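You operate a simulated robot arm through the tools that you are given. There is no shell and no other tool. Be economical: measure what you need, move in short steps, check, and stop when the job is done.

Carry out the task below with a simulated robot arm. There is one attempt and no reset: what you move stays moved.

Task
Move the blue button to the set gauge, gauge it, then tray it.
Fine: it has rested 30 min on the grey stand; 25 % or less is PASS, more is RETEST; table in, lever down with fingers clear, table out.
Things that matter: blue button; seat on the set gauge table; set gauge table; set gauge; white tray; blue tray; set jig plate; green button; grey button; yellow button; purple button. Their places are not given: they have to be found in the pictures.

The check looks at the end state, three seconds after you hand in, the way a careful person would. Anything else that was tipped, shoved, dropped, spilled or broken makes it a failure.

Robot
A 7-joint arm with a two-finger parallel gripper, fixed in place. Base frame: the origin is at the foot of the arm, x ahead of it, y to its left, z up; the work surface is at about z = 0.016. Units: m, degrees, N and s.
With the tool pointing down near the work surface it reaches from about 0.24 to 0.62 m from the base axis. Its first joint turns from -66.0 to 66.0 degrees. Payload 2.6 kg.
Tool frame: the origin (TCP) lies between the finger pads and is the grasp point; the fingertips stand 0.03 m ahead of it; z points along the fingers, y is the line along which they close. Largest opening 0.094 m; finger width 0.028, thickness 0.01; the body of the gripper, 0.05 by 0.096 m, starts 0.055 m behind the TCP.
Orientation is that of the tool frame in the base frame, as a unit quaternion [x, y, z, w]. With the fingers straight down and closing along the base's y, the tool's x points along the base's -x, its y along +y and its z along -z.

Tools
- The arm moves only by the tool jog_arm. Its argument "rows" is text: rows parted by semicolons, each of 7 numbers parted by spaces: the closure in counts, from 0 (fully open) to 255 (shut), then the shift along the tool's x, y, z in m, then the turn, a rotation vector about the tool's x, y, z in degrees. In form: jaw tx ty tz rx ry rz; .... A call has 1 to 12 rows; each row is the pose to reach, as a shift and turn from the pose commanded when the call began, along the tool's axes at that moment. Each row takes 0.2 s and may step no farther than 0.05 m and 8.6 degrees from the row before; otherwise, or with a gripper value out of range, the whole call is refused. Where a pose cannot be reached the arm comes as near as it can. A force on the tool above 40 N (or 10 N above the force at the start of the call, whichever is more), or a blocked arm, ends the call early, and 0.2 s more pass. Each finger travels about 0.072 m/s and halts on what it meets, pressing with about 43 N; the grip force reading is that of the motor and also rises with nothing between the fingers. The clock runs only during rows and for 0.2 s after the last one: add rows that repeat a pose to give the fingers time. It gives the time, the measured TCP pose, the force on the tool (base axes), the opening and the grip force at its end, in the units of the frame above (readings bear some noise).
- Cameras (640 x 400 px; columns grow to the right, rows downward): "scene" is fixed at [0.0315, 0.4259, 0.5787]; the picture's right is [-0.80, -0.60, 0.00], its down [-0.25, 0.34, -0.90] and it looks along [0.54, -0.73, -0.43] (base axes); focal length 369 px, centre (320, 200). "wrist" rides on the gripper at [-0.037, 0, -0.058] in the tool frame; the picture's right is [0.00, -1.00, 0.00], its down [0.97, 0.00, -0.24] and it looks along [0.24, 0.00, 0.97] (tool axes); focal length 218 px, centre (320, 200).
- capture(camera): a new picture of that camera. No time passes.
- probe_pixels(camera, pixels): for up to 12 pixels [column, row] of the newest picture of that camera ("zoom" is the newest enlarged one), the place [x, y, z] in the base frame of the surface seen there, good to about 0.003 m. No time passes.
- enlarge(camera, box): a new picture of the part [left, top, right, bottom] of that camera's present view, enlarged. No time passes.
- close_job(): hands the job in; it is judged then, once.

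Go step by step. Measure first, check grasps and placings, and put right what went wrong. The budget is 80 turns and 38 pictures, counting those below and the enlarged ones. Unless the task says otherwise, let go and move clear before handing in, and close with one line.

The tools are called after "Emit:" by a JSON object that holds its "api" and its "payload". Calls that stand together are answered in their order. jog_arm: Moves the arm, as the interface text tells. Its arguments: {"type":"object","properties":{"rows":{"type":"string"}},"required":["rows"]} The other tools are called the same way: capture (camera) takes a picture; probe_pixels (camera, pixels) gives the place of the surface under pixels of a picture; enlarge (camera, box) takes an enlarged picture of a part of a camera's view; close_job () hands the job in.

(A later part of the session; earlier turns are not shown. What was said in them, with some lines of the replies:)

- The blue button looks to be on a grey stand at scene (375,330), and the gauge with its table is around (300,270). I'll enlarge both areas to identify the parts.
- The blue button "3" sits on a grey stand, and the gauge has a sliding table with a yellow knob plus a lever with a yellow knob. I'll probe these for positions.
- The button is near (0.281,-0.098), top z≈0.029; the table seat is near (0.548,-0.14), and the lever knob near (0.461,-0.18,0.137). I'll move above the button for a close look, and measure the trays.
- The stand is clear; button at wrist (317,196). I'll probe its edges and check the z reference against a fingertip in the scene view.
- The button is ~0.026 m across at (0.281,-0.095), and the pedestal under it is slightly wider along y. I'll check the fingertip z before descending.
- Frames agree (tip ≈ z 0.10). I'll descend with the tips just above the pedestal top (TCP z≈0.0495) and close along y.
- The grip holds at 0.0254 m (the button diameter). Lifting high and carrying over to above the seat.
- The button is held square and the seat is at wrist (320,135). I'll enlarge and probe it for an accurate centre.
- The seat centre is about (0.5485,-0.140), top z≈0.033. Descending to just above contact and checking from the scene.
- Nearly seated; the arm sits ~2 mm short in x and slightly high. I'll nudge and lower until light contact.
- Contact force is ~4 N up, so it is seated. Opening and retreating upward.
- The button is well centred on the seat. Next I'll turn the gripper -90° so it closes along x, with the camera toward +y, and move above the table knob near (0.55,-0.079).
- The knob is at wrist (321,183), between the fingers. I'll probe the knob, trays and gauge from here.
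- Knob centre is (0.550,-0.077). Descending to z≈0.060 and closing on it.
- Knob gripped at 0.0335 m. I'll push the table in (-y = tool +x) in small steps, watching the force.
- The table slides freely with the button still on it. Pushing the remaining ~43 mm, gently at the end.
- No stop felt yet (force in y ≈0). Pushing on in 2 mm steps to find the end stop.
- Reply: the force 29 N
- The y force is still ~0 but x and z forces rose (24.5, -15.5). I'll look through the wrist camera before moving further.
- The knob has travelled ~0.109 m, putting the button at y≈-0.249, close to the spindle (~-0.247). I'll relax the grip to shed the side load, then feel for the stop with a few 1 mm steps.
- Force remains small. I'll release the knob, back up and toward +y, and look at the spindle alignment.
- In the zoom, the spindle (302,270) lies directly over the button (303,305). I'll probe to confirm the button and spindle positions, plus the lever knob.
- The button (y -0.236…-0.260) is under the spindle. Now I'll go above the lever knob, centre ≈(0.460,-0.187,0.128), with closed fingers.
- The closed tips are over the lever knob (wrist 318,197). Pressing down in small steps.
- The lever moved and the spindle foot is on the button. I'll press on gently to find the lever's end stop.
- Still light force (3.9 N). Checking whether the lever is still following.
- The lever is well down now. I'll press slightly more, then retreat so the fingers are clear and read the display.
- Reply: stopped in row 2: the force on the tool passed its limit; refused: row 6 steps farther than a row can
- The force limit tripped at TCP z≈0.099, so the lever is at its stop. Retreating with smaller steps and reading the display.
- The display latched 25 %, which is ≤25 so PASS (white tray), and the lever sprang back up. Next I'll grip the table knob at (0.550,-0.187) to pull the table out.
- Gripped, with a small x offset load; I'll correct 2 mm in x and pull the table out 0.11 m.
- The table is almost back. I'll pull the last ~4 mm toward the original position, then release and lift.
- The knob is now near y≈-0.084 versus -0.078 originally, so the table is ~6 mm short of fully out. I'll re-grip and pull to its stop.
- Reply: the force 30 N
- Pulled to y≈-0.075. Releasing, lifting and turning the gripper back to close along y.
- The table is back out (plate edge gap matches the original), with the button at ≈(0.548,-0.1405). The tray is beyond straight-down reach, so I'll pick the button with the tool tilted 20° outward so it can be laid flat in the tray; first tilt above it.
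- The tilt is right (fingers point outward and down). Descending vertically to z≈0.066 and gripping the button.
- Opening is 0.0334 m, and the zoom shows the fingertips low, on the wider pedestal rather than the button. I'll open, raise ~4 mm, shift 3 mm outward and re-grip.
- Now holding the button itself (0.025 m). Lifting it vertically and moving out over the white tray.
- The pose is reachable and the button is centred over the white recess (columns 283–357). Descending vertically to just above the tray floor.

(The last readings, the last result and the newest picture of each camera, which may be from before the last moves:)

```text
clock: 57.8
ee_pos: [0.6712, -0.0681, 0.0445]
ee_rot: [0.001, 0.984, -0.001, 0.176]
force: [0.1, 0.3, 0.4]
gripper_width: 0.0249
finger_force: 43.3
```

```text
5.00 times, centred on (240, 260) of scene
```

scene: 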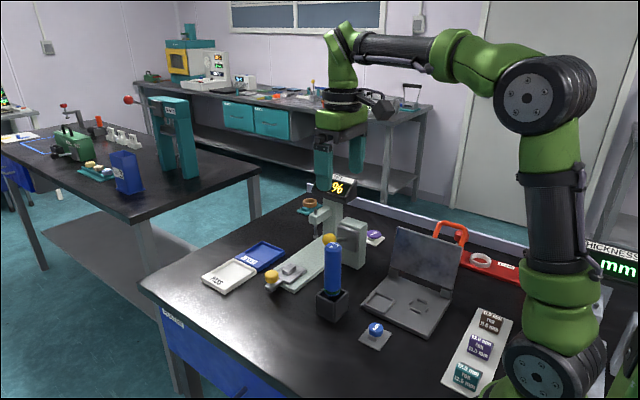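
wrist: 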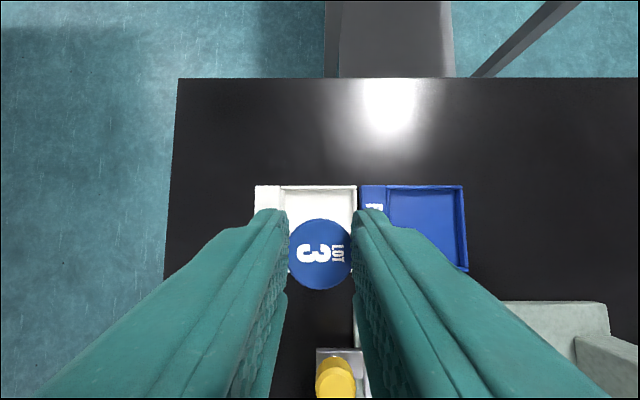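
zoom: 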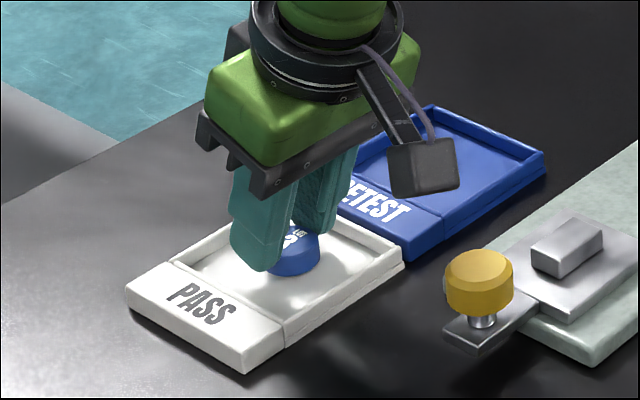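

The button is over the recess, a few mm above the floor. I'll lower the last bit until light contact.

Emit:
{"api": "jog_arm", "payload": {"rows": "200 0.0007 0.001 0.0019 0 0 0; 200 0.0012 0.001 0.0033 0 0 0; 200 0.0014 0.001 0.0038 0 0 0; 200 0.0014 0.001 0.0038 0 0 0"}}

```text
clock: 58.8
ee_pos: [0.6721, -0.0659, 0.0399]
ee_rot: [0.0, 0.984, 0.0, 0.176]
force: [0.9, 0.5, -0.7]
gripper_width: 0.025
finger_force: 42.5
```

Almost touching; 1 mm lower, then open a little and retreat straight up.

Emit:
{"api": "jog_arm", "payload": {"rows": "200 0.0004 0 0.001 0 0 0; 200 0.0004 0 0.001 0 0 0; 160 0.0004 0 0.001 0 0 0; 160 0.0004 0 0.001 0 0 0; 160 -0.0068 0 -0.0187 0 0 0; 160 -0.0208 0 -0.0562 0 0 0; 160 -0.0346 0 -0.0937 0 0 0; 160 -0.0484 0 -0.131 0 0 0; 160 -0.02 0 -0.142 0 0 0; 160 0.02 0 -0.157 0 0 0; 160 0.06 0 -0.172 0 0 0; 160 0.06 0 -0.172 0 0 0"}}

Emit:
{"api": "enlarge", "payload": {"camera": "scene", "box": [200, 190, 340, 300]}}

```text
clock: 61.4
ee_pos: [0.557, -0.0638, 0.1818]
ee_rot: [0.001, 0.984, 0.0, 0.178]
force: [0.0, -0.4, -0.3]
gripper_width: 0.035
finger_force: 0.0
out of reach, approached as far as the arm can: row 8
```

```text
3.64 times, centred on (270, 245) of scene
```

zoom: 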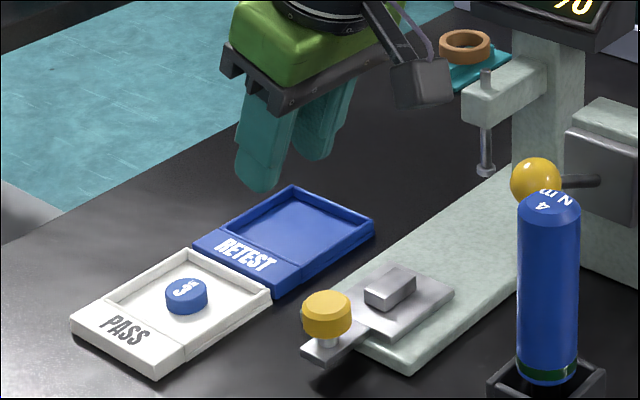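

The button lies flat in the white PASS tray, and the knob at scene (272,276) matches its starting place, so the table is out. The lever is up, the fingers are clear, and nothing else was disturbed, so I'm handing in.

Emit:
{"api": "close_job", "payload": {}}

```text
The job is handed in.
```

The blue button gauged 25 %, a PASS, and is lying flat in the white tray; the gauge table is back out and the arm is clear.
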